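You operate a simulated robot arm through the tools that you are given. There is no shell and no other tool. Be economical: measure what you need, move in short steps, check, and stop when the job is done.

You run a simulated two-armed robot. Do the job below in one go: nothing can be reset, and whatever is moved stays where it is left.

Task
Swap the middle red box's black pad for the green one.
Fine: it lies in the box's drawer; the old pad goes in the blue bin; shut the drawer.

The check looks at the end state, three seconds after you hand in, the way a careful person would. Anything else that was tipped, shoved, dropped, spilled or broken makes it a failure.

Robot
Two 7-joint arms with fingered hands on one trunk that stands fixed in place. Base frame: the origin is at the foot of the trunk, x ahead of it, y to its left, z up. Readings come in mm, degrees, newtons and seconds.
The left shoulder is at [70, 169, 1018], the right one opposite. With the tool pointing down near the work surface each hand reaches from about 240 to 680 mm from the base axis, measured 20 degrees to its own side. Payload 3.4 kg a hand.
The TCP of each hand is the grasp point between the finger pads, 23 mm short of the fingertips. In the tool frame z runs along the fingers and y along their closing line. The gripper opens to 116 mm. The gripper's body begins 65 mm behind the TCP. The gripper is a hand of 4 fingers: y runs from the thumb to the fingers, the wrist lies at [0, 0, -211] in the tool frame, and closing takes about 1.5 s.
Orientation is that of the tool frame in the base frame, as a unit quaternion [x, y, z, w]. With the fingers straight down and closing along the base's y, the tool's x points along the base's -x, its y along +y and its z along -z.

Tools
- The arms move only by the tool send_rows. It takes "left_rows", "right_rows" or both (then of equal length, played together; a hand with none holds still); each is a list of rows, each a list of 6 numbers: the shift along the tool's x, y, z in mm, then the turn, a rotation vector about the tool's x, y, z in degrees. In form: [[x, y, z, rx, ry, rz], ...]. A call has 1 to 8 rows; each row is the pose to reach, as a shift and turn from the pose commanded when the call began, along the tool's axes at that moment. "left_hand" and "right_hand" are, for a hand that has rows, the gripper command, from -1 (fully open) to 1 (shut), values between in proportion, set as the call begins (left out, the last holds). A row lasts 0.2 s, in which the tool goes at most 50 mm and 8.6 degrees; a call with a longer step from one row to the next is refused whole, and so is a gripper value outside its range. Where a pose cannot be reached the arm comes as near as it can. A force on the tool above 60 N (or 10 N above the force at the start of the call, whichever is more), or a blocked arm, ends the call early, and 0.2 s more pass. The fingers move at their own pace (about 153 mm/s each) and stop on an object; they squeeze with about 25 N. The grip force told is the motor's: it shows also when the fingers shut on nothing. Time passes only in rows, and 0.2 s behind the last, so rows that repeat a pose let the fingers close. The reply holds the time, the measured pose of the TCP, the force on the tool along the base axes, the opening and the grip force, in the units named above and with some noise, with the torque about the TCP (base axes, N m) and any sound that the robot's microphone picked up.
- Cameras (640 x 400 px; columns grow to the right, rows downward): "scene" is now at [128.5, -24.6, 1229.6]; the picture's right is [-0.31, -0.95, 0.00], its down [-0.70, 0.22, -0.68] and it looks along [0.65, -0.21, -0.73] (base axes); focal length 362 px, centre (320, 200). "left" rides on the left gripper at [-69, 1, -90] in its tool frame; the picture's right is [-0.01, -1.00, 0.00], its down [0.79, -0.01, -0.61] and it looks along [0.61, -0.01, 0.79] (tool axes); focal length 251 px, centre (320, 200). "right" rides on the right gripper at [69, 1, -90] in its tool frame; the picture's right is [-0.01, 1.00, 0.00], its down [-0.79, -0.01, -0.61] and it looks along [-0.61, -0.01, 0.80] (tool axes); focal length 251 px, centre (320, 200). There is no depth. A picture from a camera that has moved, and an enlarged one, comes with that camera's place and axes in the base frame and with its lens.
- snapshot(camera): a new picture of that camera. No time passes.
- raise_lower(by): slides the trunk up (or, below 0, down) by that many mm; the arms and the scene camera ride with it, the base frame stays. It gives what a move gives, with no picture.
- curl_fingers(finger1, finger2, finger3, thumb_bend, hand): sets how far each is bent, from 0 (flat) to 100 (curled in); at 30 the hand is open as for a grip, at 70 the pads meet at the TCP. One left out holds its place. A second passes; each finger stops where it meets its share of the squeeze, and holds until it gets a number again. A gripper value or a shape takes the hand back. It gives what a move gives, with no picture; readings hold the bend of each and the force on the fingers (four entries, about 0 where the hand has none), thumb and palm.
- set_grasp(shape, hand): the hand has 4 fingers and takes this shape, open, in about a second: jaw (thumb against the fingers, like two jaws); tri (thumb and two fingers); tip (a fingertip pinch); poke (one finger out to press); point (the index stretched); flat (the hand flat); cup (the hand cupped); fist (a fist). The gripper value then closes the fingers along that shape, each until it touches; the sizes above hold for jaw. It gives what a move gives, with no picture.
- pan_tilt(pan, tilt): turns the head with the scene camera to pan (to the left, within 86 degrees either way) and tilt (down, from -29 to 69), counted from straight ahead of the robot. It gives what a move gives.
- inspect(camera, box): a new picture of the part [left, top, right, bottom] of that camera's present view, enlarged. No time passes.
- sign_off(): hands the job in; it is judged then, once.

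Work in short steps. Places have to be worked out from the pictures, the camera data and where the tool is seen: move nearer, look again, correct. Check each grasp and each placing, and mend what went wrong. You have 120 turns and 74 pictures in all, those below and enlarged ones among them. Open the grippers and draw the arms clear of the work before you hand the job in, unless the task says otherwise; then end with one line.

The tools are called after "Request:" as name(argument=value, ...) on one line, values as JSON. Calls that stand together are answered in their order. send_rows: Moves the arms, as the interface text tells. Its arguments: {"type":"object","properties":{"left_rows":{"type":"array","items":{"type":"array","items":{"type":"number"}}},"left_hand":{"type":"number"},"right_rows":{"type":"array","items":{"type":"array","items":{"type":"number"}}},"right_hand":{"type":"number"}},"required":[]} The other tools are called the same way: raise_lower (by) slides the trunk up or down; set_grasp (shape, hand) gives the hand a shape; curl_fingers (finger1, finger2, finger3, thumb_bend, hand) moves the fingers one by one; pan_tilt (pan, tilt) turns the head that bears the scene camera; snapshot (camera) takes a picture; inspect (camera, box) takes an enlarged picture of a part of a camera's view; sign_off () hands the job in.

At the start:

```text
time: 0.0
left_tool_pos: [496.6, 25.3, 942.3]
left_tcp_rot: [0.0, 1.0, 0.0, 0.0]
left_ft_force: [-0.2, 0.1, 0.2]
left_torque: [0.01, -0.01, 0.02]
left_opening: 115.9
left_finger_force: 0.1
left_shape: jaw
left_bend: [30.0, 30.0, 30.0, 30.0]
left_finger forces: [0.0, 0.0, 0.0, 0.0, 0.0, 0.0]
right_tool_pos: [366.8, -286.6, 932.5]
right_tcp_rot: [0.0, 1.0, 0.0, 0.0]
right_ft_force: [1.2, 0.0, -0.2]
right_torque: [0.0, -0.02, 0.02]
right_opening: 116.0
right_finger_force: 0.0
right_shape: jaw
right_bend: [30.0, 30.0, 30.0, 30.0]
right_finger forces: [0.0, 0.0, 0.0, 0.0, 0.1, 0.1]
trunk travel left (down, up): [-525.0, 415.0]
head pan, tilt: [-17.8, 47.1]
```

scene: 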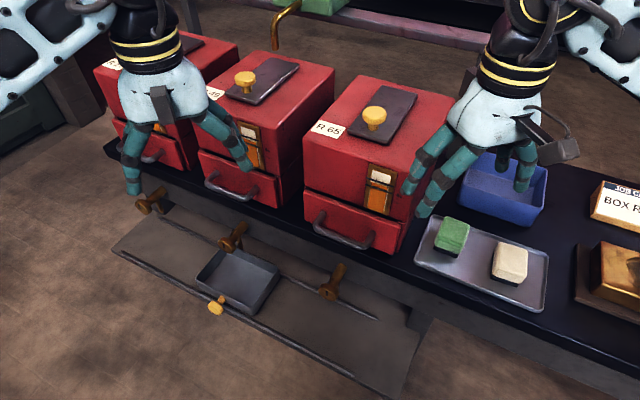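
right: 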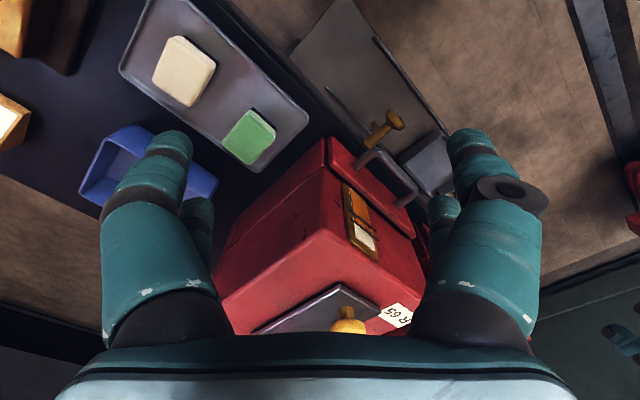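
left: 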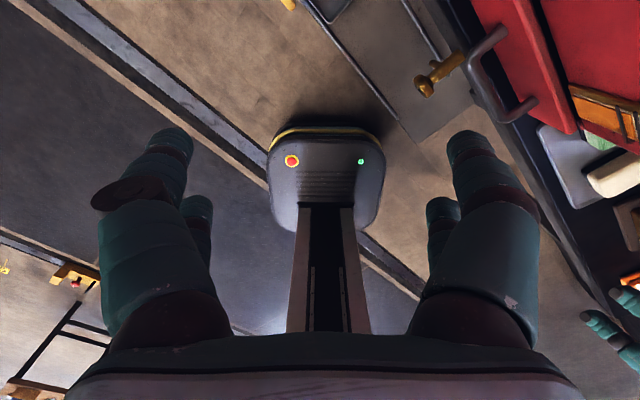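

I start by looking closely at the boxes, the tray and the rail device in front of them.

Request:
inspect(camera="scene", box=[90, 30, 410, 230])

Request:
inspect(camera="scene", box=[100, 180, 420, 380])

Request:
inspect(camera="scene", box=[400, 130, 640, 330])

```text
2.00 times, centred on (250, 130) of scene
camera zoom: at [128.5, -24.6, 1229.6], right [-0.31, -0.95, 0.0], down [-0.7, 0.22, -0.68], along [0.65, -0.21, -0.73], focal length 725 px, centre (460, 340)
```

zoom: 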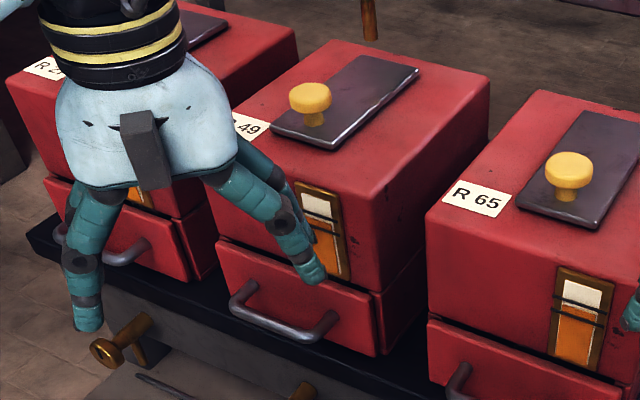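

```text
2.00 times, centred on (260, 280) of scene
camera zoom: at [128.5, -24.6, 1229.6], right [-0.31, -0.95, 0.0], down [-0.7, 0.22, -0.68], along [0.65, -0.21, -0.73], focal length 725 px, centre (440, 40)
```

zoom: 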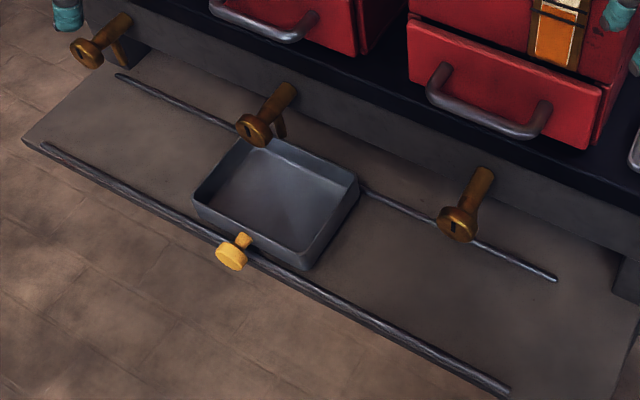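

```text
2.00 times, centred on (520, 230) of scene
camera zoom: at [128.5, -24.6, 1229.6], right [-0.31, -0.95, 0.0], down [-0.7, 0.22, -0.68], along [0.65, -0.21, -0.73], focal length 725 px, centre (-80, 140)
```

zoom: 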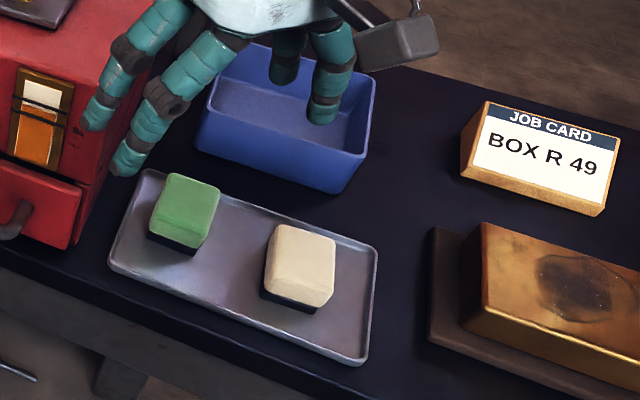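

The job card names R 49, the middle box. Its row seems to stand at a slant. I move the left hand back and left to clear the scene view.

Request:
send_rows(left_rows=[[20, 40, -6, 0, 0, 0], [40, 80, -13, 0, 0, 0], [60, 120, -20, 0, 0, 0], [80, 160, -26, 0, 0, 0], [100, 200, -33, 0, 0, 0], [120, 240, -40, 0, 0, 0], [140, 280, -46, 0, 0, 0], [150, 300, -50, 0, 0, 0]], right_rows=[[0, 0, -40, 0, 0, 0], [20, 0, -60, 0, 0, 0], [40, 0, -80, 0, 0, 0], [60, 0, -100, 0, 0, 0], [80, 0, -100, 0, 0, 0], [100, 0, -100, 0, 0, 0], [100, 0, -100, 0, 0, 0], [100, 0, -100, 0, 0, 0]])

Request:
snapshot(camera="scene")

Request:
snapshot(camera="right")

```text
time: 1.8
left_tool_pos: [344.1, 324.2, 991.3]
left_tcp_rot: [-0.001, 1.0, 0.0, 0.0]
left_ft_force: [0.1, -0.4, -1.3]
left_torque: [0.0, -0.01, 0.02]
left_opening: 116.0
left_finger_force: 0.0
left_shape: jaw
left_bend: [30.0, 30.0, 30.0, 30.0]
left_finger forces: [0.1, 0.0, 0.0, 0.0, 0.2, 0.1]
right_tool_pos: [268.8, -283.2, 1032.2]
right_tcp_rot: [0.0, 1.0, 0.001, 0.001]
right_ft_force: [-0.8, -0.9, 0.4]
right_torque: [0.01, -0.02, 0.03]
right_opening: 116.0
right_finger_force: 0.0
right_shape: jaw
right_bend: [30.0, 30.0, 30.0, 30.0]
right_finger forces: [0.0, 0.1, 0.0, 0.0, 0.1, 0.1]
trunk travel left (down, up): [-525.0, 415.0]
head pan, tilt: [-17.8, 47.1]
```

```text
67 pictures are left
camera scene: at [128.0, -24.5, 1229.7], right [-0.31, -0.95, 0.0], down [-0.7, 0.22, -0.68], along [0.65, -0.21, -0.73], focal length 362 px, centre (320, 200)
```

scene: 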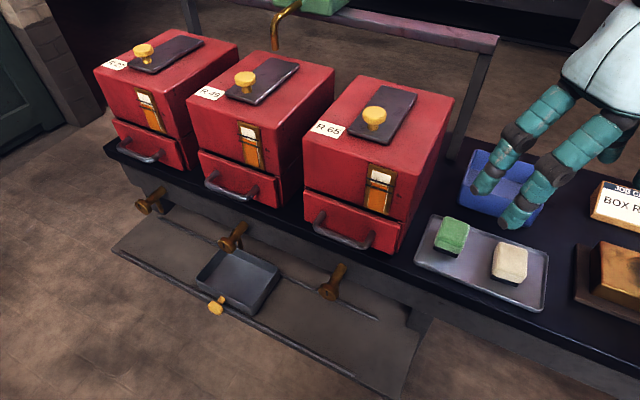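

```text
66 pictures are left
camera right: at [200.3, -283.8, 1122.9], right [0.01, 1.0, 0.0], down [0.79, -0.01, 0.61], along [0.61, -0.01, -0.79], focal length 251 px, centre (320, 200)
```

right: 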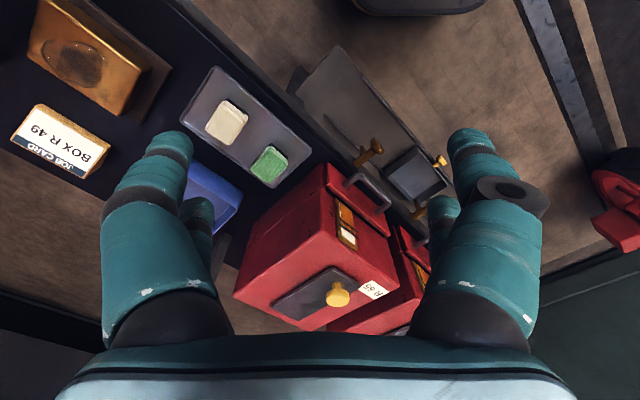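

With the view clear, I zoom in on the middle box, its gauge and the drip device below it.

Request:
inspect(camera="scene", box=[180, 40, 340, 140])

Request:
inspect(camera="scene", box=[180, 130, 340, 230])

Request:
inspect(camera="scene", box=[180, 220, 340, 320])

```text
4.00 times, centred on (260, 90) of scene
camera zoom: at [128.0, -24.5, 1229.7], right [-0.31, -0.95, 0.0], down [-0.7, 0.22, -0.68], along [0.65, -0.21, -0.73], focal length 1450 px, centre (560, 640)
```

zoom: 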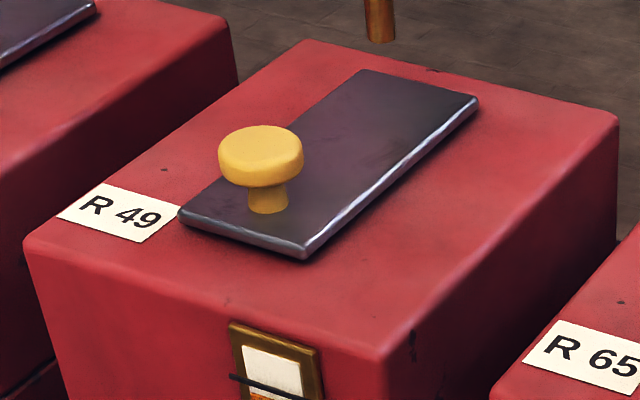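

```text
4.00 times, centred on (260, 180) of scene
camera zoom: at [128.0, -24.5, 1229.7], right [-0.31, -0.95, 0.0], down [-0.7, 0.22, -0.68], along [0.65, -0.21, -0.73], focal length 1450 px, centre (560, 280)
```

zoom: 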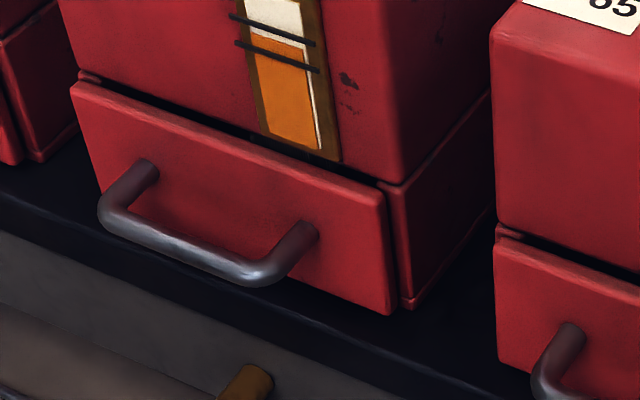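

```text
4.00 times, centred on (260, 270) of scene
camera zoom: at [128.0, -24.5, 1229.7], right [-0.31, -0.95, 0.0], down [-0.7, 0.22, -0.68], along [0.65, -0.21, -0.73], focal length 1450 px, centre (560, -80)
```

zoom: 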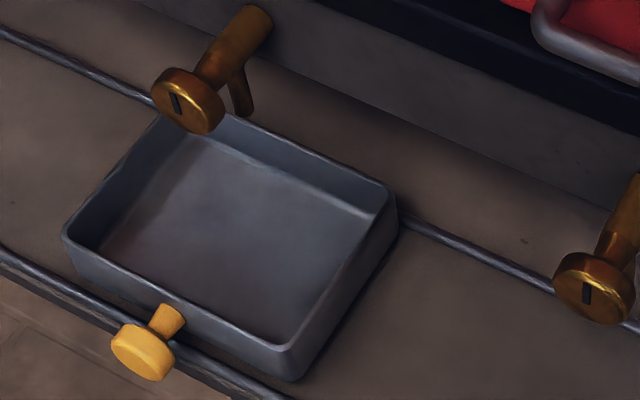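

The row of boxes lies at about 44° and the drawers pull out along base (-0.69, 0.72). I put the R 49 handle bar at about (668, -2, 712). I yaw the left hand to match, moving partway in.

Request:
send_rows(left_rows=[[-13, -13, 11, 0, 0, -5.5], [-26, -26, 22, 0, 0, -11], [-39, -39, 33, 0, 0, -16.5], [-52, -52, 44, 0, 0, -22], [-65, -65, 55, 0, 0, -27.5], [-78, -78, 66, 0, 0, -33], [-91, -91, 77, 0, 0, -38.5], [-106, -104, 91, 0, 0, -44]])

Request:
send_rows(left_rows=[[0, 0, 0, 7, 0, 0], [0, 0, 0, 14, 0, 0], [0, 0, 0, 21, 0, 0], [0, 0, 0, 28, 0, 0], [0, 0, 0, 35, 0, 0], [0, 0, 0, 42, 0, 0], [0, 0, 0, 49, 0, 0], [0, 0, 0, 55, 0, 0]])

Request:
snapshot(camera="left")

```text
time: 3.6
left_tool_pos: [451.0, 223.1, 898.4]
left_tcp_rot: [-0.376, 0.927, 0.0, 0.0]
left_ft_force: [-1.4, -0.6, -0.5]
left_torque: [-0.01, -0.02, -0.02]
left_opening: 115.9
left_finger_force: 0.0
left_shape: jaw
left_bend: [30.0, 30.0, 30.0, 30.0]
left_finger forces: [0.0, 0.0, 0.1, 0.0, 0.0, 0.0]
right_tool_pos: [269.1, -282.8, 1031.9]
right_tcp_rot: [0.0, 1.0, 0.0, 0.0]
right_ft_force: [-0.5, 0.6, -0.3]
right_torque: [-0.03, 0.04, 0.01]
right_opening: 115.7
right_finger_force: 0.0
right_shape: jaw
right_bend: [30.0, 30.0, 30.0, 30.0]
right_finger forces: [0.0, 0.0, 0.0, 0.0, 0.1, 0.0]
trunk travel left (down, up): [-525.0, 415.0]
head pan, tilt: [-17.8, 47.1]
```

```text
time: 5.4
left_tool_pos: [451.7, 221.4, 899.8]
left_tcp_rot: [-0.333, 0.822, -0.429, 0.173]
left_ft_force: [0.5, -0.4, -0.4]
left_torque: [0.02, -0.02, 0.01]
left_opening: 116.0
left_finger_force: 0.0
left_shape: jaw
left_bend: [30.0, 30.0, 30.0, 30.0]
left_finger forces: [0.0, 0.0, 0.1, 0.0, 0.0, 0.1]
right_tool_pos: [269.4, -283.5, 1032.8]
right_tcp_rot: [0.0, 1.0, 0.001, 0.0]
right_ft_force: [-0.2, 0.3, 0.9]
right_torque: [0.02, 0.03, 0.04]
right_opening: 115.9
right_finger_force: 0.1
right_shape: jaw
right_bend: [30.0, 30.0, 30.0, 30.0]
right_finger forces: [0.0, 0.1, 0.0, 0.0, 0.0, 0.0]
trunk travel left (down, up): [-525.0, 415.0]
head pan, tilt: [-17.8, 47.1]
```

```text
62 pictures are left
camera left: at [448.2, 323.3, 951.2], right [0.4, -0.41, 0.82], down [-0.91, -0.2, 0.35], along [0.02, -0.89, -0.45], focal length 251 px, centre (320, 200)
```

left: 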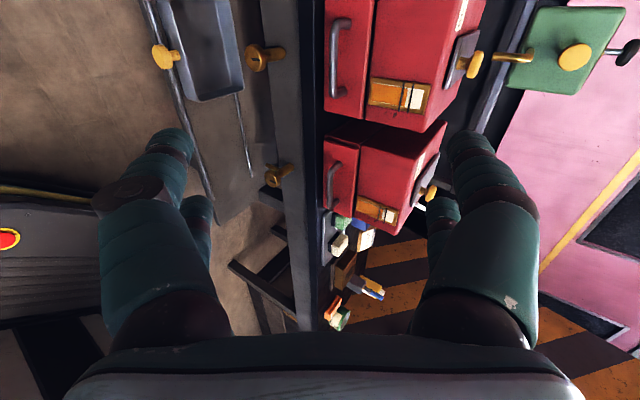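

Triangulating from both cameras puts the bar centre at about (674, -2, 705). I move to a standoff 70 mm short of it with the fingers half open.

Request:
send_rows(left_rows=[[-1, -3, 38, 0, 0, 0], [-2, -6, 75, 0, 0, 0], [-2, -8, 113, 0, 0, 0], [-3, -11, 150, 0, 0, 0], [-3, -13, 188, 0, 0, 0], [-4, -16, 225, 0, 0, 0], [-5, -19, 263, 0, 0, 0], [-5, -21, 300, 0, 0, 0]], left_hand=0.1)

Request:
snapshot(camera="left")

Request:
snapshot(camera="scene")

```text
time: 7.2
left_tool_pos: [635.4, 38.0, 744.8]
left_tcp_rot: [-0.332, 0.823, -0.427, 0.173]
left_ft_force: [0.1, -0.6, -1.1]
left_torque: [-0.06, 0.02, 0.0]
left_opening: 52.9
left_finger_force: 0.1
left_shape: jaw
left_bend: [73.0, 73.0, 73.0, 76.0]
left_finger forces: [0.0, 0.1, 0.0, 0.0, 0.0, 0.1]
right_tool_pos: [269.4, -283.6, 1032.2]
right_tcp_rot: [0.0, 1.0, -0.001, 0.0]
right_ft_force: [0.0, -0.3, 0.7]
right_torque: [0.04, 0.0, -0.01]
right_opening: 116.1
right_finger_force: 0.1
right_shape: jaw
right_bend: [30.0, 30.0, 30.0, 30.0]
right_finger forces: [0.0, 0.1, 0.0, 0.0, 0.0, 0.1]
trunk travel left (down, up): [-525.0, 415.0]
head pan, tilt: [-17.8, 47.1]
```

```text
61 pictures are left
camera left: at [632.1, 139.9, 796.5], right [0.41, -0.41, 0.82], down [-0.91, -0.2, 0.35], along [0.02, -0.89, -0.45], focal length 251 px, centre (320, 200)
```

left: 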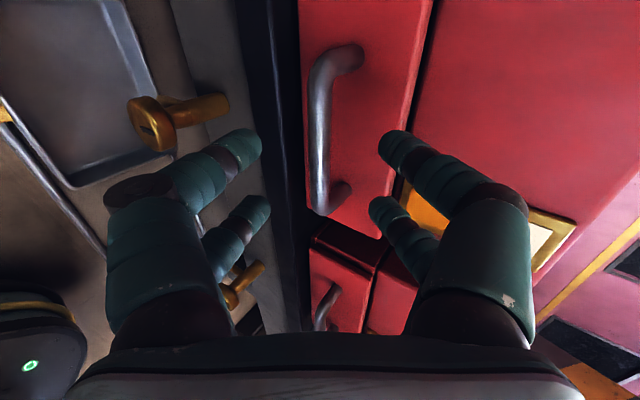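

```text
60 pictures are left
camera scene: at [129.1, -25.3, 1229.6], right [-0.31, -0.95, 0.0], down [-0.7, 0.22, -0.68], along [0.65, -0.21, -0.73], focal length 362 px, centre (320, 200)
```

scene: 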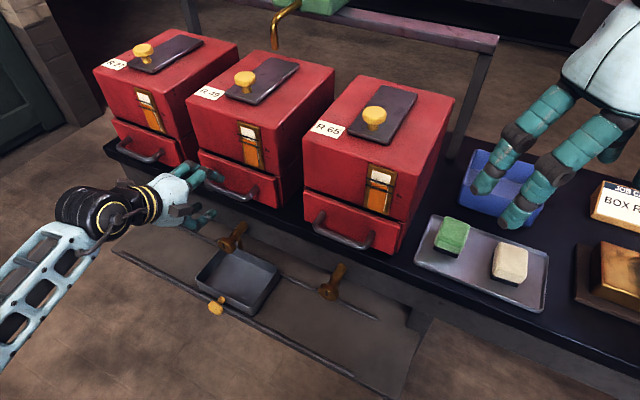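

The bar sits between the fingers as expected, and the tap is well below. I advance 63 mm.

Request:
send_rows(left_rows=[[0, 0, 15, 0, 0, 0], [0, 0, 30, 0, 0, 0], [0, 0, 45, 0, 0, 0], [-1, 0, 63, 0, 0, 0], [-1, 0, 63, 0, 0, 0]])

Request:
snapshot(camera="left")

```text
time: 8.4
left_tool_pos: [670.1, 6.3, 712.1]
left_tcp_rot: [-0.333, 0.822, -0.428, 0.174]
left_ft_force: [-11.1, 14.1, 4.1]
left_torque: [-0.25, -0.26, 0.22]
left_opening: 47.2
left_finger_force: 0.1
left_shape: jaw
left_bend: [73.0, 73.0, 75.0, 82.0]
left_finger forces: [0.0, 0.0, 6.3, 0.1, 11.4, 0.0]
right_tool_pos: [266.8, -281.7, 1034.2]
right_tcp_rot: [0.0, 1.0, -0.001, 0.001]
right_ft_force: [-0.1, 0.0, 0.5]
right_torque: [0.01, 0.0, 0.0]
right_opening: 115.7
right_finger_force: 0.1
right_shape: jaw
right_bend: [30.0, 30.0, 30.0, 30.0]
right_finger forces: [0.0, 0.1, 0.0, 0.0, 0.1, 0.0]
trunk travel left (down, up): [-525.0, 415.0]
head pan, tilt: [-17.8, 47.1]
```

```text
59 pictures are left
camera left: at [665.9, 106.7, 762.3], right [0.4, -0.41, 0.82], down [-0.91, -0.2, 0.35], along [0.02, -0.89, -0.45], focal length 251 px, centre (320, 200)
```

left: 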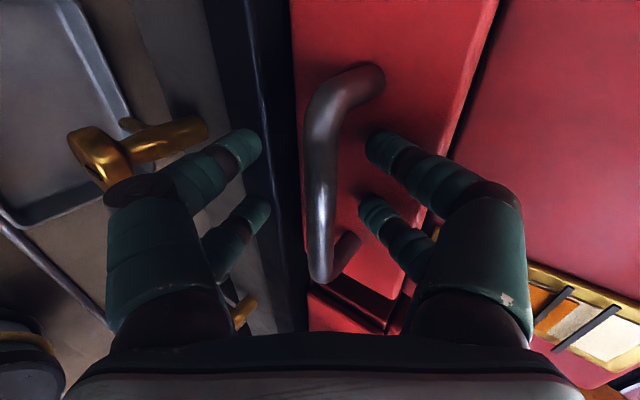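

The thumb tip touches the drawer face and one finger touches the table edge lightly. I back off 6 mm and close on the bar.

Request:
send_rows(left_rows=[[0, 0, -6, 0, 0, 0], [0, 0, -6, 0, 0, 0], [0, 0, -6, 0, 0, 0], [0, 0, -6, 0, 0, 0], [0, 0, -6, 0, 0, 0], [0, 0, -6, 0, 0, 0], [0, 0, -6, 0, 0, 0], [0, 0, -6, 0, 0, 0]], left_hand=1)

Request:
snapshot(camera="left")

```text
time: 10.2
left_tool_pos: [668.1, 6.4, 709.9]
left_tcp_rot: [-0.333, 0.823, -0.427, 0.171]
left_ft_force: [-13.6, -4.9, -29.1]
left_torque: [0.04, 0.07, 0.1]
left_opening: 5.7
left_finger_force: 24.4
left_shape: jaw
left_bend: [62.0, 61.0, 76.0, 81.0]
left_finger forces: [28.0, 26.9, 0.0, 0.0, 0.0, 0.0]
right_tool_pos: [272.1, -283.4, 1031.2]
right_tcp_rot: [0.0, 1.0, 0.0, -0.002]
right_ft_force: [-0.3, 0.2, -0.3]
right_torque: [0.01, 0.0, -0.01]
right_opening: 115.6
right_finger_force: 0.0
right_shape: jaw
right_bend: [30.0, 30.0, 30.0, 30.0]
right_finger forces: [0.0, 0.0, 0.0, 0.1, 0.1, 0.0]
trunk travel left (down, up): [-525.0, 415.0]
head pan, tilt: [-17.8, 47.1]
```

```text
58 pictures are left
camera left: at [665.7, 107.1, 761.0], right [0.41, -0.41, 0.82], down [-0.91, -0.2, 0.36], along [0.01, -0.89, -0.45], focal length 251 px, centre (320, 200)
```

left: 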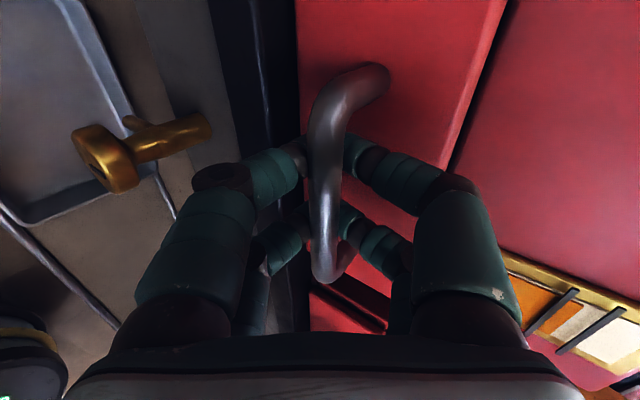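

The bar is held. I pull gently outward (tool y +0.574, z −0.819), first 40 mm in small rows.

Request:
send_rows(left_rows=[[0, 3, -10, 0, 0, 0], [0, 6, -14, 0, 0, 0], [0, 9, -18, 0, 0, 0], [0, 12, -22, 0, 0, 0], [0, 15, -26, 0, 0, 0], [0, 18, -30, 0, 0, 0], [0, 21, -34, 0, 0, 0], [0, 23, -38, 0, 0, 0]])

Request:
inspect(camera="scene", box=[120, 60, 360, 210])

```text
time: 12.0
left_tool_pos: [637.9, 36.4, 710.2]
left_tcp_rot: [-0.333, 0.825, -0.424, 0.17]
left_ft_force: [-12.8, -15.7, -35.1]
left_torque: [0.01, 0.07, 0.15]
left_opening: 4.9
left_finger_force: 25.0
left_shape: jaw
left_bend: [61.0, 60.0, 75.0, 81.0]
left_finger forces: [28.5, 27.7, 18.1, 0.0, 0.1, 0.1]
right_tool_pos: [272.6, -286.1, 1031.4]
right_tcp_rot: [0.0, 1.0, 0.0, -0.002]
right_ft_force: [-0.5, -0.2, 0.7]
right_torque: [-0.04, -0.02, -0.01]
right_opening: 115.9
right_finger_force: 0.1
right_shape: jaw
right_bend: [30.0, 30.0, 30.0, 30.0]
right_finger forces: [0.0, 0.0, 0.0, 0.1, 0.0, 0.1]
trunk travel left (down, up): [-525.0, 415.0]
head pan, tilt: [-17.8, 47.1]
```

```text
2.67 times, centred on (240, 135) of scene
camera zoom: at [132.5, -26.9, 1229.0], right [-0.31, -0.95, 0.0], down [-0.7, 0.23, -0.68], along [0.65, -0.21, -0.74], focal length 967 px, centre (533, 373)
```

zoom: 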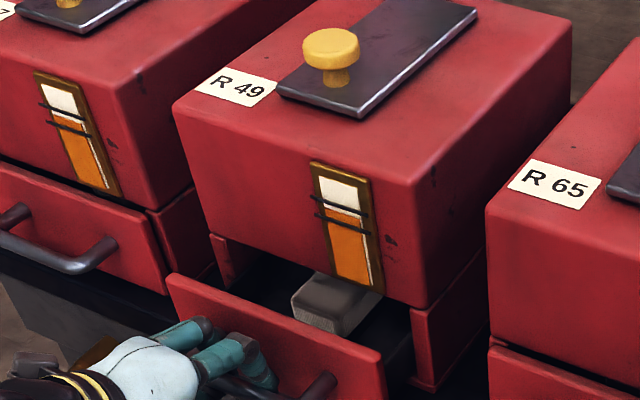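

The drawer slides smoothly and shows the dark pad inside. I pull another 45 mm while easing the hand down 4 mm.

Request:
send_rows(left_rows=[[0, 6, -2, 0, 0, 0], [0, 9, -7, 0, 0, 0], [0, 12, -12, 0, 0, 0], [0, 15, -17, 0, 0, 0], [0, 18, -22, 0, 0, 0], [0, 22, -27, 0, 0, 0], [0, 26, -32, 0, 0, 0], [0, 29, -35, 0, 0, 0]])

Request:
inspect(camera="scene", box=[120, 80, 360, 230])

```text
time: 13.8
left_tool_pos: [605.4, 71.4, 710.6]
left_tcp_rot: [-0.331, 0.824, -0.426, 0.172]
left_ft_force: [-13.1, -17.0, -25.3]
left_torque: [0.0, 0.09, 0.11]
left_opening: 5.0
left_finger_force: 25.7
left_shape: jaw
left_bend: [61.0, 60.0, 75.0, 81.0]
left_finger forces: [25.9, 24.6, 0.1, 0.1, 0.0, 0.0]
right_tool_pos: [271.4, -286.5, 1033.4]
right_tcp_rot: [-0.001, 1.0, 0.001, -0.001]
right_ft_force: [0.8, -0.6, 1.4]
right_torque: [-0.03, 0.0, -0.01]
right_opening: 115.8
right_finger_force: 0.0
right_shape: jaw
right_bend: [30.0, 30.0, 30.0, 30.0]
right_finger forces: [0.0, 0.0, 0.0, 0.0, 0.0, 0.0]
trunk travel left (down, up): [-525.0, 415.0]
head pan, tilt: [-17.8, 47.1]
```

```text
2.67 times, centred on (240, 155) of scene
camera zoom: at [130.4, -26.7, 1229.4], right [-0.31, -0.95, 0.0], down [-0.7, 0.23, -0.68], along [0.65, -0.21, -0.73], focal length 967 px, centre (533, 320)
```

zoom: 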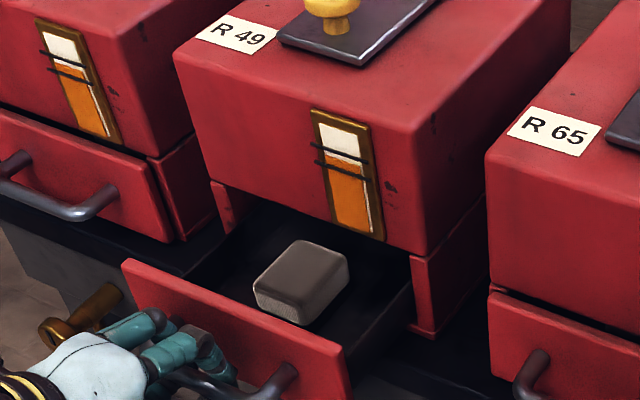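

The pad is about level with the box face, so I need more opening. I pull another 35 mm and watch the forces.

Request:
send_rows(left_rows=[[0, 5, -2, 0, 0, 0], [0, 7, -6, 0, 0, 0], [0, 10, -10, 0, 0, 0], [0, 12, -14, 0, 0, 0], [0, 15, -18, 0, 0, 0], [0, 17, -22, 0, 0, 0], [0, 20, -26, 0, 0, 0], [0, 22, -29, 0, 0, 0]])

Request:
inspect(camera="scene", box=[120, 90, 360, 240])

Request:
snapshot(camera="left")

```text
time: 15.6
left_tool_pos: [580.0, 95.0, 708.6]
left_tcp_rot: [-0.332, 0.823, -0.427, 0.172]
left_ft_force: [-12.0, -14.2, -16.4]
left_torque: [0.02, 0.09, 0.08]
left_opening: 4.8
left_finger_force: 25.3
left_shape: jaw
left_bend: [61.0, 60.0, 75.0, 81.0]
left_finger forces: [0.8, 0.2, 0.0, 0.0, 0.0, 0.1]
right_tool_pos: [268.6, -285.9, 1032.5]
right_tcp_rot: [0.0, 1.0, 0.001, 0.001]
right_ft_force: [-0.2, 0.0, -0.1]
right_torque: [-0.01, 0.01, 0.01]
right_opening: 115.8
right_finger_force: 0.0
right_shape: jaw
right_bend: [30.0, 30.0, 30.0, 30.0]
right_finger forces: [0.0, 0.1, 0.0, 0.1, 0.0, 0.0]
trunk travel left (down, up): [-525.0, 415.0]
head pan, tilt: [-17.8, 47.1]
```

```text
2.67 times, centred on (240, 165) of scene
camera zoom: at [129.2, -26.6, 1229.5], right [-0.31, -0.95, 0.0], down [-0.7, 0.23, -0.68], along [0.65, -0.21, -0.73], focal length 967 px, centre (533, 293)
```

zoom: 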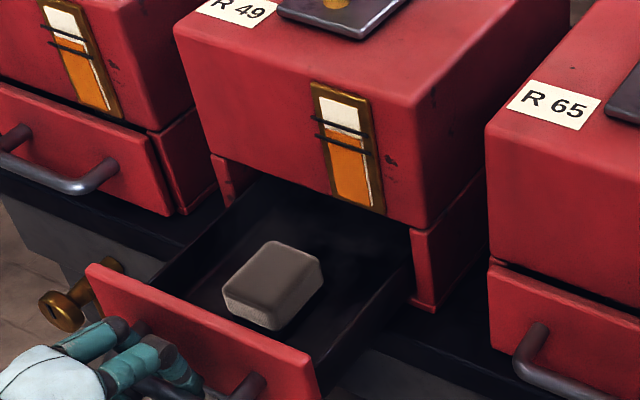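

```text
54 pictures are left
camera left: at [577.4, 197.2, 760.8], right [0.41, -0.41, 0.82], down [-0.91, -0.2, 0.36], along [0.02, -0.89, -0.45], focal length 251 px, centre (320, 200)
```

left: 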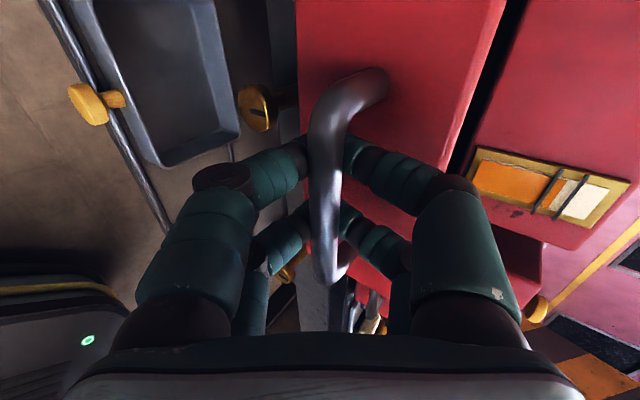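

The drawer is still level and well inside the box. I pull 20 mm more to bring the pad clear of the box face.

Request:
send_rows(left_rows=[[0, 2, -3, 0, 0, 0], [0, 4, -6, 0, 0, 0], [0, 7, -10, 0, 0, 0], [0, 9, -13, 0, 0, 0], [0, 12, -16, 0, 0, 0]])

Request:
inspect(camera="scene", box=[150, 120, 310, 220])

```text
time: 16.8
left_tool_pos: [566.6, 110.8, 710.7]
left_tcp_rot: [-0.332, 0.823, -0.427, 0.172]
left_ft_force: [-10.7, -14.2, -13.2]
left_torque: [-0.02, 0.06, 0.08]
left_opening: 5.1
left_finger_force: 24.8
left_shape: jaw
left_bend: [61.0, 60.0, 75.0, 81.0]
left_finger forces: [0.9, 0.3, 0.0, 0.1, 0.0, 0.1]
right_tool_pos: [269.7, -285.1, 1033.5]
right_tcp_rot: [0.0, 1.0, 0.0, 0.0]
right_ft_force: [-0.5, -0.6, -0.6]
right_torque: [0.03, 0.01, 0.0]
right_opening: 115.7
right_finger_force: 0.1
right_shape: jaw
right_bend: [30.0, 30.0, 30.0, 30.0]
right_finger forces: [0.0, 0.0, 0.0, 0.1, 0.0, 0.1]
trunk travel left (down, up): [-525.0, 415.0]
head pan, tilt: [-17.8, 47.1]
```

```text
4.00 times, centred on (230, 170) of scene
camera zoom: at [128.6, -26.4, 1229.6], right [-0.31, -0.95, 0.0], down [-0.7, 0.22, -0.68], along [0.65, -0.21, -0.73], focal length 1450 px, centre (680, 320)
```

zoom: 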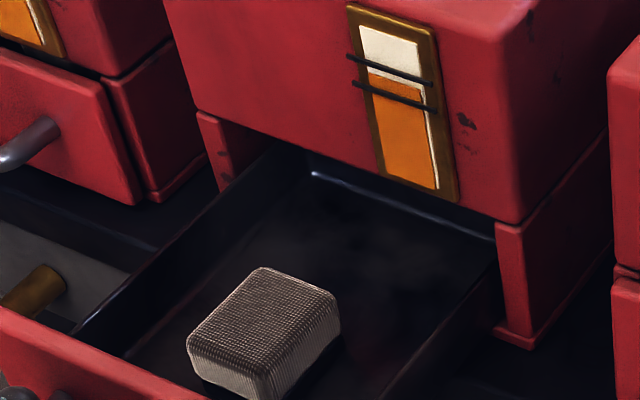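

The drawer's back rim is now near the box face, so I push it back 10 mm and keep holding it with the left hand. At the same time I yaw the right hand to match the drawer and bring it closer.

Request:
send_rows(left_rows=[[0, -2, 3, 0, 0, 0], [0, -4, 6, 0, 0, 0], [0, -6, 8, 0, 0, 0], [0, -6, 8, 0, 0, 0], [0, -6, 8, 0, 0, 0], [0, -6, 8, 0, 0, 0], [0, -6, 8, 0, 0, 0], [0, -6, 8, 0, 0, 0]], right_rows=[[-16, 17, 4, 0, 0, -5.5], [-32, 34, 8, 0, 0, -11], [-48, 51, 12, 0, 0, -16.5], [-65, 68, 16, 0, 0, -22], [-81, 85, 20, 0, 0, -27.5], [-97, 102, 24, 0, 0, -33], [-114, 118, 28, 0, 0, -38.5], [-130, 135, 33, 0, 0, -44]])

Request:
send_rows(right_rows=[[0, 0, 0, 0, -5, 0], [0, 0, 0, 0, -10, 0], [0, 0, 0, 0, -15, 0], [0, 0, 0, 0, -20, 0], [0, 0, 0, 0, -25, 0]])

Request:
send_rows(right_rows=[[0, 0, 0, 5, 0, 0], [0, 0, 0, 10, 0, 0], [0, 0, 0, 15, 0, 0]])

Request:
snapshot(camera="right")

```text
time: 18.6
left_tool_pos: [574.0, 106.4, 709.7]
left_tcp_rot: [-0.333, 0.822, -0.428, 0.172]
left_ft_force: [-3.5, 0.0, -11.5]
left_torque: [-0.01, 0.04, 0.11]
left_opening: 5.2
left_finger_force: 25.6
left_shape: jaw
left_bend: [61.0, 60.0, 76.0, 81.0]
left_finger forces: [3.2, 0.9, 0.1, 0.0, 0.0, 0.0]
right_tool_pos: [399.6, -148.7, 1000.3]
right_tcp_rot: [-0.376, 0.927, 0.0, 0.0]
right_ft_force: [0.3, 0.5, 0.0]
right_torque: [-0.06, 0.01, -0.02]
right_opening: 115.8
right_finger_force: 0.2
right_shape: jaw
right_bend: [30.0, 30.0, 30.0, 30.0]
right_finger forces: [0.0, 0.0, 0.0, 0.0, 0.0, 0.0]
trunk travel left (down, up): [-525.0, 415.0]
head pan, tilt: [-17.8, 47.1]
```

```text
time: 19.8
left_tool_pos: [574.7, 104.6, 709.8]
left_tcp_rot: [-0.334, 0.822, -0.427, 0.172]
left_ft_force: [-0.2, 0.3, -9.9]
left_torque: [-0.04, 0.08, 0.1]
left_opening: 5.2
left_finger_force: 24.9
left_shape: jaw
left_bend: [61.0, 60.0, 76.0, 81.0]
left_finger forces: [3.0, 0.9, 0.0, 0.0, 0.0, 0.1]
right_tool_pos: [399.3, -151.2, 999.8]
right_tcp_rot: [-0.367, 0.905, 0.082, 0.2]
right_ft_force: [0.2, -0.8, 0.7]
right_torque: [0.0, -0.03, 0.02]
right_opening: 116.0
right_finger_force: 0.1
right_shape: jaw
right_bend: [30.0, 30.0, 30.0, 30.0]
right_finger forces: [0.0, 0.0, 0.0, 0.0, 0.1, 0.1]
trunk travel left (down, up): [-525.0, 415.0]
head pan, tilt: [-17.8, 47.1]
```

```text
time: 20.6
left_tool_pos: [574.7, 105.3, 710.0]
left_tcp_rot: [-0.333, 0.822, -0.428, 0.172]
left_ft_force: [-0.3, 0.1, -9.5]
left_torque: [-0.02, 0.01, 0.06]
left_opening: 5.1
left_finger_force: 25.1
left_shape: jaw
left_bend: [61.0, 60.0, 76.0, 81.0]
left_finger forces: [2.9, 0.9, 0.0, 0.0, 0.0, 0.1]
right_tool_pos: [398.2, -150.8, 1001.0]
right_tcp_rot: [-0.336, 0.908, -0.038, 0.246]
right_ft_force: [0.0, -0.9, -0.4]
right_torque: [-0.01, 0.03, -0.02]
right_opening: 116.2
right_finger_force: 0.0
right_shape: jaw
right_bend: [30.0, 30.0, 30.0, 30.0]
right_finger forces: [0.0, 0.1, 0.1, 0.0, 0.0, 0.1]
trunk travel left (down, up): [-525.0, 415.0]
head pan, tilt: [-17.8, 47.1]
```

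```text
52 pictures are left
camera right: at [311.4, -202.4, 1049.7], right [-0.59, 0.78, -0.23], down [0.24, 0.44, 0.87], along [0.78, 0.45, -0.44], focal length 251 px, centre (320, 200)
```

right: 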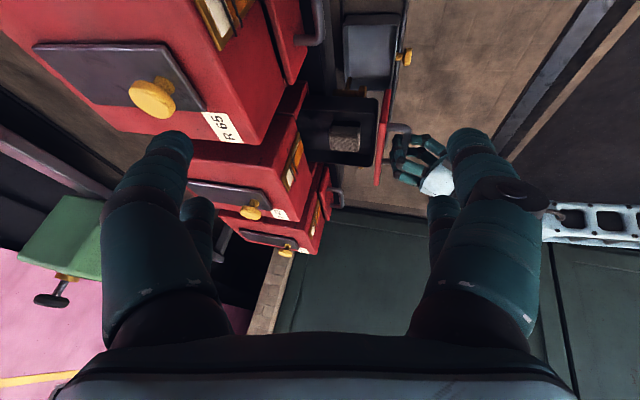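

The right view shows the pad in the open drawer. I move the right hand to about 200 mm above it along the tool axis.

Request:
send_rows(right_rows=[[-25, 6, 33, 0, 0, 0], [-50, 13, 67, 0, 0, 0], [-75, 19, 100, 0, 0, 0], [-100, 25, 133, 0, 0, 0], [-125, 32, 167, 0, 0, 0], [-150, 38, 200, 0, 0, 0], [-150, 38, 200, 0, 0, 0]])

Request:
snapshot(camera="right")

Request:
snapshot(camera="scene")

```text
time: 22.2
left_tool_pos: [574.3, 105.0, 709.5]
left_tcp_rot: [-0.333, 0.822, -0.428, 0.172]
left_ft_force: [-0.6, -0.4, -8.9]
left_torque: [-0.02, 0.0, 0.06]
left_opening: 5.3
left_finger_force: 25.0
left_shape: jaw
left_bend: [61.0, 60.0, 76.0, 81.0]
left_finger forces: [3.2, 1.1, 0.1, 0.0, 0.1, 0.0]
right_tool_pos: [566.2, -8.1, 878.8]
right_tcp_rot: [-0.336, 0.908, -0.037, 0.247]
right_ft_force: [0.7, 0.7, -0.8]
right_torque: [-0.03, -0.01, -0.02]
right_opening: 115.8
right_finger_force: 0.0
right_shape: jaw
right_bend: [30.0, 30.0, 30.0, 30.0]
right_finger forces: [0.0, 0.1, 0.0, 0.0, 0.0, 0.0]
trunk travel left (down, up): [-525.0, 415.0]
head pan, tilt: [-17.8, 47.1]
```

```text
51 pictures are left
camera right: at [480.6, -59.4, 928.5], right [-0.59, 0.78, -0.23], down [0.24, 0.44, 0.87], along [0.77, 0.46, -0.44], focal length 251 px, centre (320, 200)
```

right: 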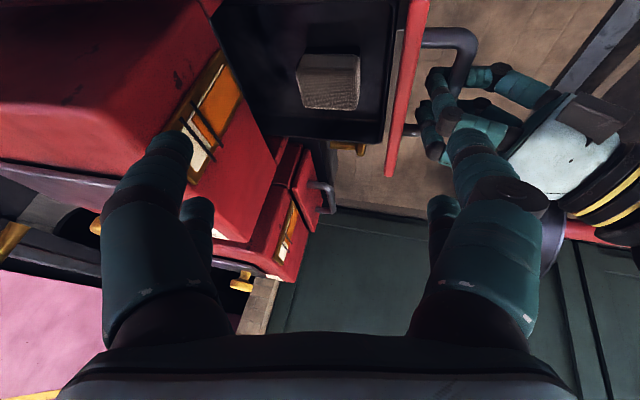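

```text
50 pictures are left
camera scene: at [130.1, -24.4, 1229.4], right [-0.31, -0.95, 0.0], down [-0.7, 0.22, -0.68], along [0.65, -0.21, -0.73], focal length 362 px, centre (320, 200)
```

scene: 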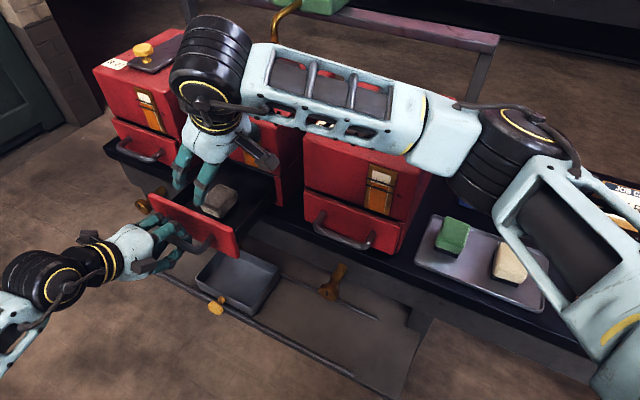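

The pad's top centre is near (645, 17, 722), its long side along the pull direction, about 25 mm from the front panel. I reduce the inward lean, narrow the opening to about 82 mm and come to 80 mm above the grasp.

Request:
send_rows(right_rows=[[-7, -2, 29, -2.5, 0, 0], [-15, -3, 59, -5, 0, 0], [-22, -5, 88, -7.5, 0, 0], [-30, -7, 118, -10, 0, 0], [-30, -7, 118, -10, 0, 0]], right_hand=-0.41)

Request:
snapshot(camera="right")

Request:
snapshot(camera="scene")

```text
time: 23.4
left_tool_pos: [574.9, 105.7, 708.8]
left_tcp_rot: [-0.333, 0.822, -0.428, 0.172]
left_ft_force: [0.1, -0.1, -9.6]
left_torque: [-0.05, 0.01, 0.06]
left_opening: 4.9
left_finger_force: 25.3
left_shape: jaw
left_bend: [61.0, 60.0, 76.0, 81.0]
left_finger forces: [3.4, 1.0, 0.0, 0.1, 0.0, 0.1]
right_tool_pos: [646.3, 17.9, 790.4]
right_tcp_rot: [-0.358, 0.908, 0.042, 0.216]
right_ft_force: [0.0, -0.4, 0.3]
right_torque: [0.01, -0.03, -0.02]
right_opening: 81.9
right_finger_force: 0.0
right_shape: jaw
right_bend: [66.0, 66.0, 66.0, 66.0]
right_finger forces: [0.0, 0.0, 0.1, 0.0, 0.1, 0.0]
trunk travel left (down, up): [-525.0, 415.0]
head pan, tilt: [-17.8, 47.1]
```

```text
49 pictures are left
camera right: at [571.1, -46.5, 842.0], right [-0.66, 0.75, -0.07], down [0.3, 0.36, 0.88], along [0.69, 0.56, -0.46], focal length 251 px, centre (320, 200)
```

right: 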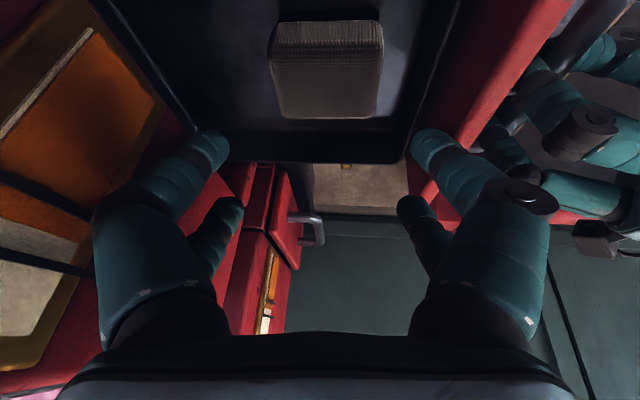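

```text
48 pictures are left
camera scene: at [130.1, -24.3, 1229.4], right [-0.31, -0.95, 0.0], down [-0.7, 0.22, -0.68], along [0.65, -0.21, -0.73], focal length 362 px, centre (320, 200)
```

scene: 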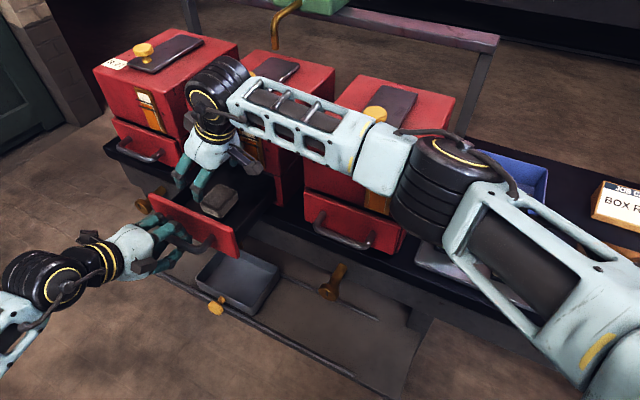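

I check the pad's faces in detail before descending.

Request:
inspect(camera="right", box=[220, 0, 440, 138])

Request:
inspect(camera="scene", box=[140, 140, 260, 260])

```text
2.90 times, centred on (330, 69) of right
camera zoom: at [571.1, -46.5, 842.0], right [-0.66, 0.75, -0.07], down [0.3, 0.36, 0.88], along [0.69, 0.56, -0.46], focal length 729 px, centre (291, 580)
```

zoom: 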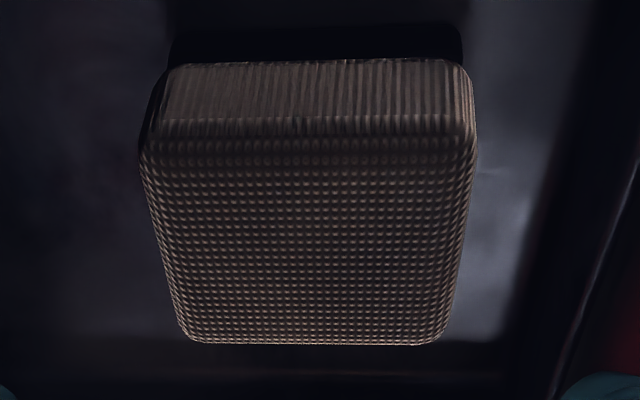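

```text
3.33 times, centred on (200, 200) of scene
camera zoom: at [130.1, -24.3, 1229.4], right [-0.31, -0.95, 0.0], down [-0.7, 0.22, -0.68], along [0.65, -0.21, -0.73], focal length 1208 px, centre (720, 200)
```

zoom: 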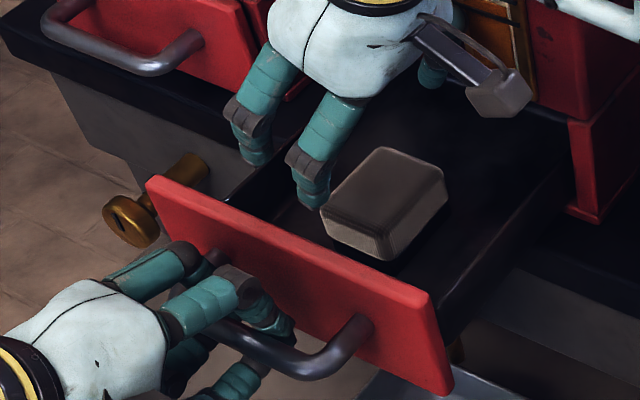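

The pad's top centre works out at (646, 11, 724), sized about 54 × 44 mm. I correct 7 mm sideways and descend straight down to grasp height.

Request:
send_rows(right_rows=[[7, 0, 12, 0, 0, 0], [14, 0, 24, 0, 0, 0], [21, -1, 36, 0, 0, 0], [28, -1, 48, 0, 0, 0], [34, -1, 60, 0, 0, 0], [38, -1, 69, 0, 0, 0], [38, -1, 69, 0, 0, 0]])

Request:
snapshot(camera="right")

```text
time: 25.0
left_tool_pos: [573.7, 105.9, 709.4]
left_tcp_rot: [-0.332, 0.823, -0.428, 0.172]
left_ft_force: [-1.5, 3.1, -12.5]
left_torque: [-0.05, 0.05, 0.04]
left_opening: 5.2
left_finger_force: 25.6
left_shape: jaw
left_bend: [61.0, 60.0, 76.0, 81.0]
left_finger forces: [4.8, 1.7, 0.0, 0.1, 0.0, 0.0]
right_tool_pos: [649.8, 9.4, 711.7]
right_tcp_rot: [-0.357, 0.908, 0.041, 0.216]
right_ft_force: [3.9, -4.1, 10.5]
right_torque: [0.3, 0.51, 0.15]
right_opening: 81.3
right_finger_force: 0.0
right_shape: jaw
right_bend: [68.0, 66.0, 66.0, 66.0]
right_finger forces: [13.4, 0.0, 0.0, 0.0, 0.0, 0.1]
trunk travel left (down, up): [-525.0, 415.0]
head pan, tilt: [-17.8, 47.1]
```

```text
45 pictures are left
camera right: at [571.8, -54.1, 764.7], right [-0.66, 0.75, -0.08], down [0.3, 0.36, 0.88], along [0.69, 0.56, -0.46], focal length 251 px, centre (320, 200)
```

right: 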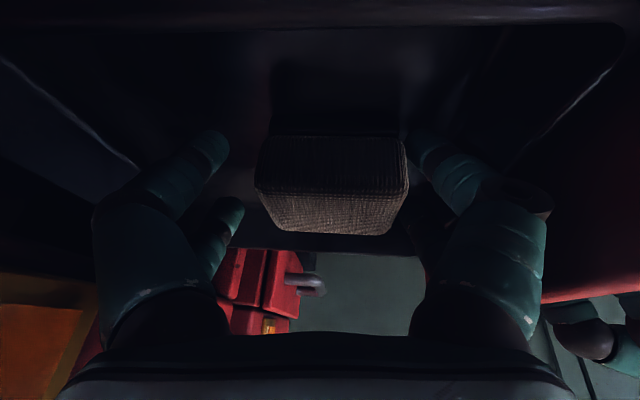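

Pad is between the fingers, with one fingertip lightly touching the floor. I raise 3 mm and close.

Request:
send_rows(right_rows=[[-1, 2, -3, 0, 0, 0], [-1, 2, -3, 0, 0, 0], [-1, 2, -3, 0, 0, 0], [-1, 2, -3, 0, 0, 0], [-1, 2, -3, 0, 0, 0], [-1, 2, -3, 0, 0, 0], [-1, 2, -3, 0, 0, 0]], right_hand=1)

Request:
snapshot(camera="right")

```text
time: 26.6
left_tool_pos: [575.0, 104.9, 708.8]
left_tcp_rot: [-0.333, 0.823, -0.428, 0.172]
left_ft_force: [-2.9, 1.1, -9.3]
left_torque: [-0.05, 0.05, 0.05]
left_opening: 5.3
left_finger_force: 25.0
left_shape: jaw
left_bend: [61.0, 60.0, 76.0, 81.0]
left_finger forces: [4.1, 1.5, 0.0, 0.0, 0.0, 0.0]
right_tool_pos: [646.7, 11.4, 713.7]
right_tcp_rot: [-0.357, 0.908, 0.042, 0.215]
right_ft_force: [0.1, 0.6, -0.8]
right_torque: [0.02, -0.03, -0.04]
right_opening: 52.1
right_finger_force: 25.0
right_shape: jaw
right_bend: [71.0, 72.0, 73.0, 77.0]
right_finger forces: [22.9, 23.1, 23.2, 0.0, 23.0, 0.0]
trunk travel left (down, up): [-525.0, 415.0]
head pan, tilt: [-17.8, 47.1]
```

```text
44 pictures are left
camera right: at [569.9, -52.4, 766.8], right [-0.66, 0.75, -0.07], down [0.3, 0.36, 0.88], along [0.69, 0.56, -0.46], focal length 251 px, centre (320, 200)
```

right: 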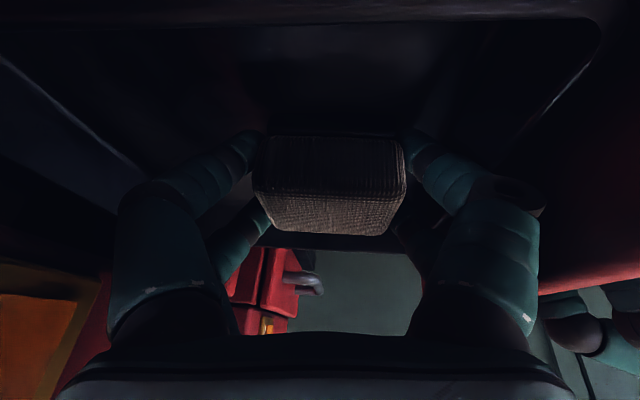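

All fingers hold the pad (52 mm). I lift straight up 130 mm.

Request:
send_rows(right_rows=[[-4, -1, -9, 0, 0, 0], [-10, -2, -22, 0, 0, 0], [-18, -3, -40, 0, 0, 0], [-27, -5, -58, 0, 0, 0], [-36, -7, -77, 0, 0, 0], [-45, -9, -97, 0, 0, 0], [-55, -10, -117, 0, 0, 0]])

Request:
snapshot(camera="right")

Request:
snapshot(camera="scene")

```text
time: 28.2
left_tool_pos: [573.8, 103.0, 709.3]
left_tcp_rot: [-0.333, 0.823, -0.427, 0.172]
left_ft_force: [-0.5, -0.2, -9.5]
left_torque: [-0.03, 0.03, 0.07]
left_opening: 5.1
left_finger_force: 25.0
left_shape: jaw
left_bend: [61.0, 60.0, 76.0, 81.0]
left_finger forces: [3.6, 1.1, 0.1, 0.1, 0.0, 0.0]
right_tool_pos: [649.0, 9.8, 844.9]
right_tcp_rot: [-0.357, 0.908, 0.042, 0.215]
right_ft_force: [-0.5, -0.2, -1.2]
right_torque: [-0.02, -0.04, -0.01]
right_opening: 51.9
right_finger_force: 25.6
right_shape: jaw
right_bend: [71.0, 72.0, 73.0, 77.0]
right_finger forces: [22.7, 23.2, 23.2, 0.0, 23.0, 0.0]
trunk travel left (down, up): [-525.0, 415.0]
head pan, tilt: [-17.8, 47.1]
```

```text
43 pictures are left
camera right: at [571.6, -53.4, 896.7], right [-0.66, 0.75, -0.07], down [0.3, 0.36, 0.88], along [0.69, 0.56, -0.46], focal length 251 px, centre (320, 200)
```

right: 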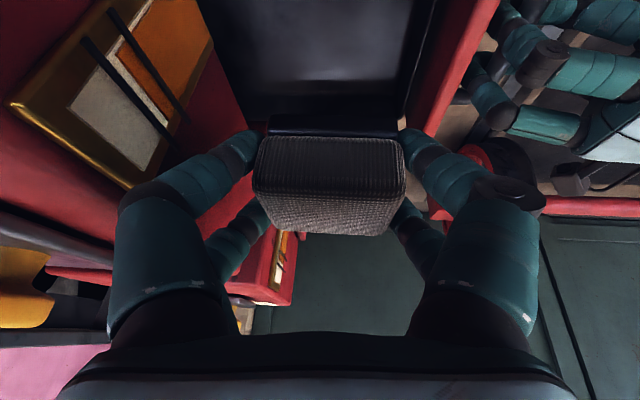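

```text
42 pictures are left
camera scene: at [130.2, -24.1, 1229.4], right [-0.31, -0.95, 0.0], down [-0.7, 0.22, -0.68], along [0.65, -0.21, -0.73], focal length 362 px, centre (320, 200)
```

scene: 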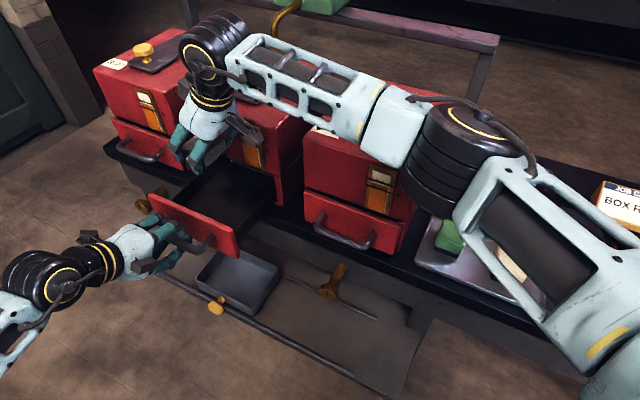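

The drawer is empty and nothing spilled. I draw the right hand back and up, away from the drawer.

Request:
send_rows(right_rows=[[22, 1, -35, 0, 0, 0], [44, 2, -70, 0, 0, 0], [67, 4, -105, 0, 0, 0], [90, 5, -141, 0, 0, 0], [113, 6, -176, 0, 0, 0], [136, 7, -211, 0, 0, 0], [159, 8, -246, 0, 0, 0]])

Request:
send_rows(right_rows=[[0, 0, 0, -2.5, 4, 0], [0, 0, 0, -5, 9, 0], [0, 0, 0, -5, 14, 0], [0, 0, 0, -5, 19, 0], [0, 0, 0, -5, 25, 0]])

```text
time: 29.8
left_tool_pos: [574.7, 105.5, 708.7]
left_tcp_rot: [-0.333, 0.823, -0.427, 0.172]
left_ft_force: [-0.3, 0.4, -9.3]
left_torque: [-0.02, 0.01, 0.05]
left_opening: 5.0
left_finger_force: 24.9
left_shape: jaw
left_bend: [61.0, 60.0, 76.0, 81.0]
left_finger forces: [3.8, 1.3, 0.1, 0.0, 0.0, 0.0]
right_tool_pos: [448.7, -141.1, 999.0]
right_tcp_rot: [-0.357, 0.908, 0.042, 0.216]
right_ft_force: [-0.2, -0.4, -1.7]
right_torque: [0.01, -0.01, 0.02]
right_opening: 51.8
right_finger_force: 24.8
right_shape: jaw
right_bend: [71.0, 72.0, 73.0, 77.0]
right_finger forces: [22.8, 23.2, 23.1, 0.1, 22.9, 0.1]
trunk travel left (down, up): [-525.0, 415.0]
head pan, tilt: [-17.8, 47.1]
```

```text
time: 31.0
left_tool_pos: [574.2, 106.7, 708.1]
left_tcp_rot: [-0.333, 0.823, -0.427, 0.173]
left_ft_force: [0.4, 0.5, -9.5]
left_torque: [-0.01, 0.04, 0.1]
left_opening: 5.0
left_finger_force: 25.1
left_shape: jaw
left_bend: [61.0, 60.0, 76.0, 81.0]
left_finger forces: [3.6, 1.2, 0.1, 0.0, 0.1, 0.0]
right_tool_pos: [449.4, -139.2, 999.5]
right_tcp_rot: [-0.367, 0.93, 0.002, -0.001]
right_ft_force: [-0.3, -0.1, -2.5]
right_torque: [-0.03, 0.0, -0.02]
right_opening: 51.8
right_finger_force: 25.3
right_shape: jaw
right_bend: [71.0, 72.0, 73.0, 77.0]
right_finger forces: [22.8, 23.0, 23.2, 0.1, 23.0, 0.0]
trunk travel left (down, up): [-525.0, 415.0]
head pan, tilt: [-17.8, 47.1]
```

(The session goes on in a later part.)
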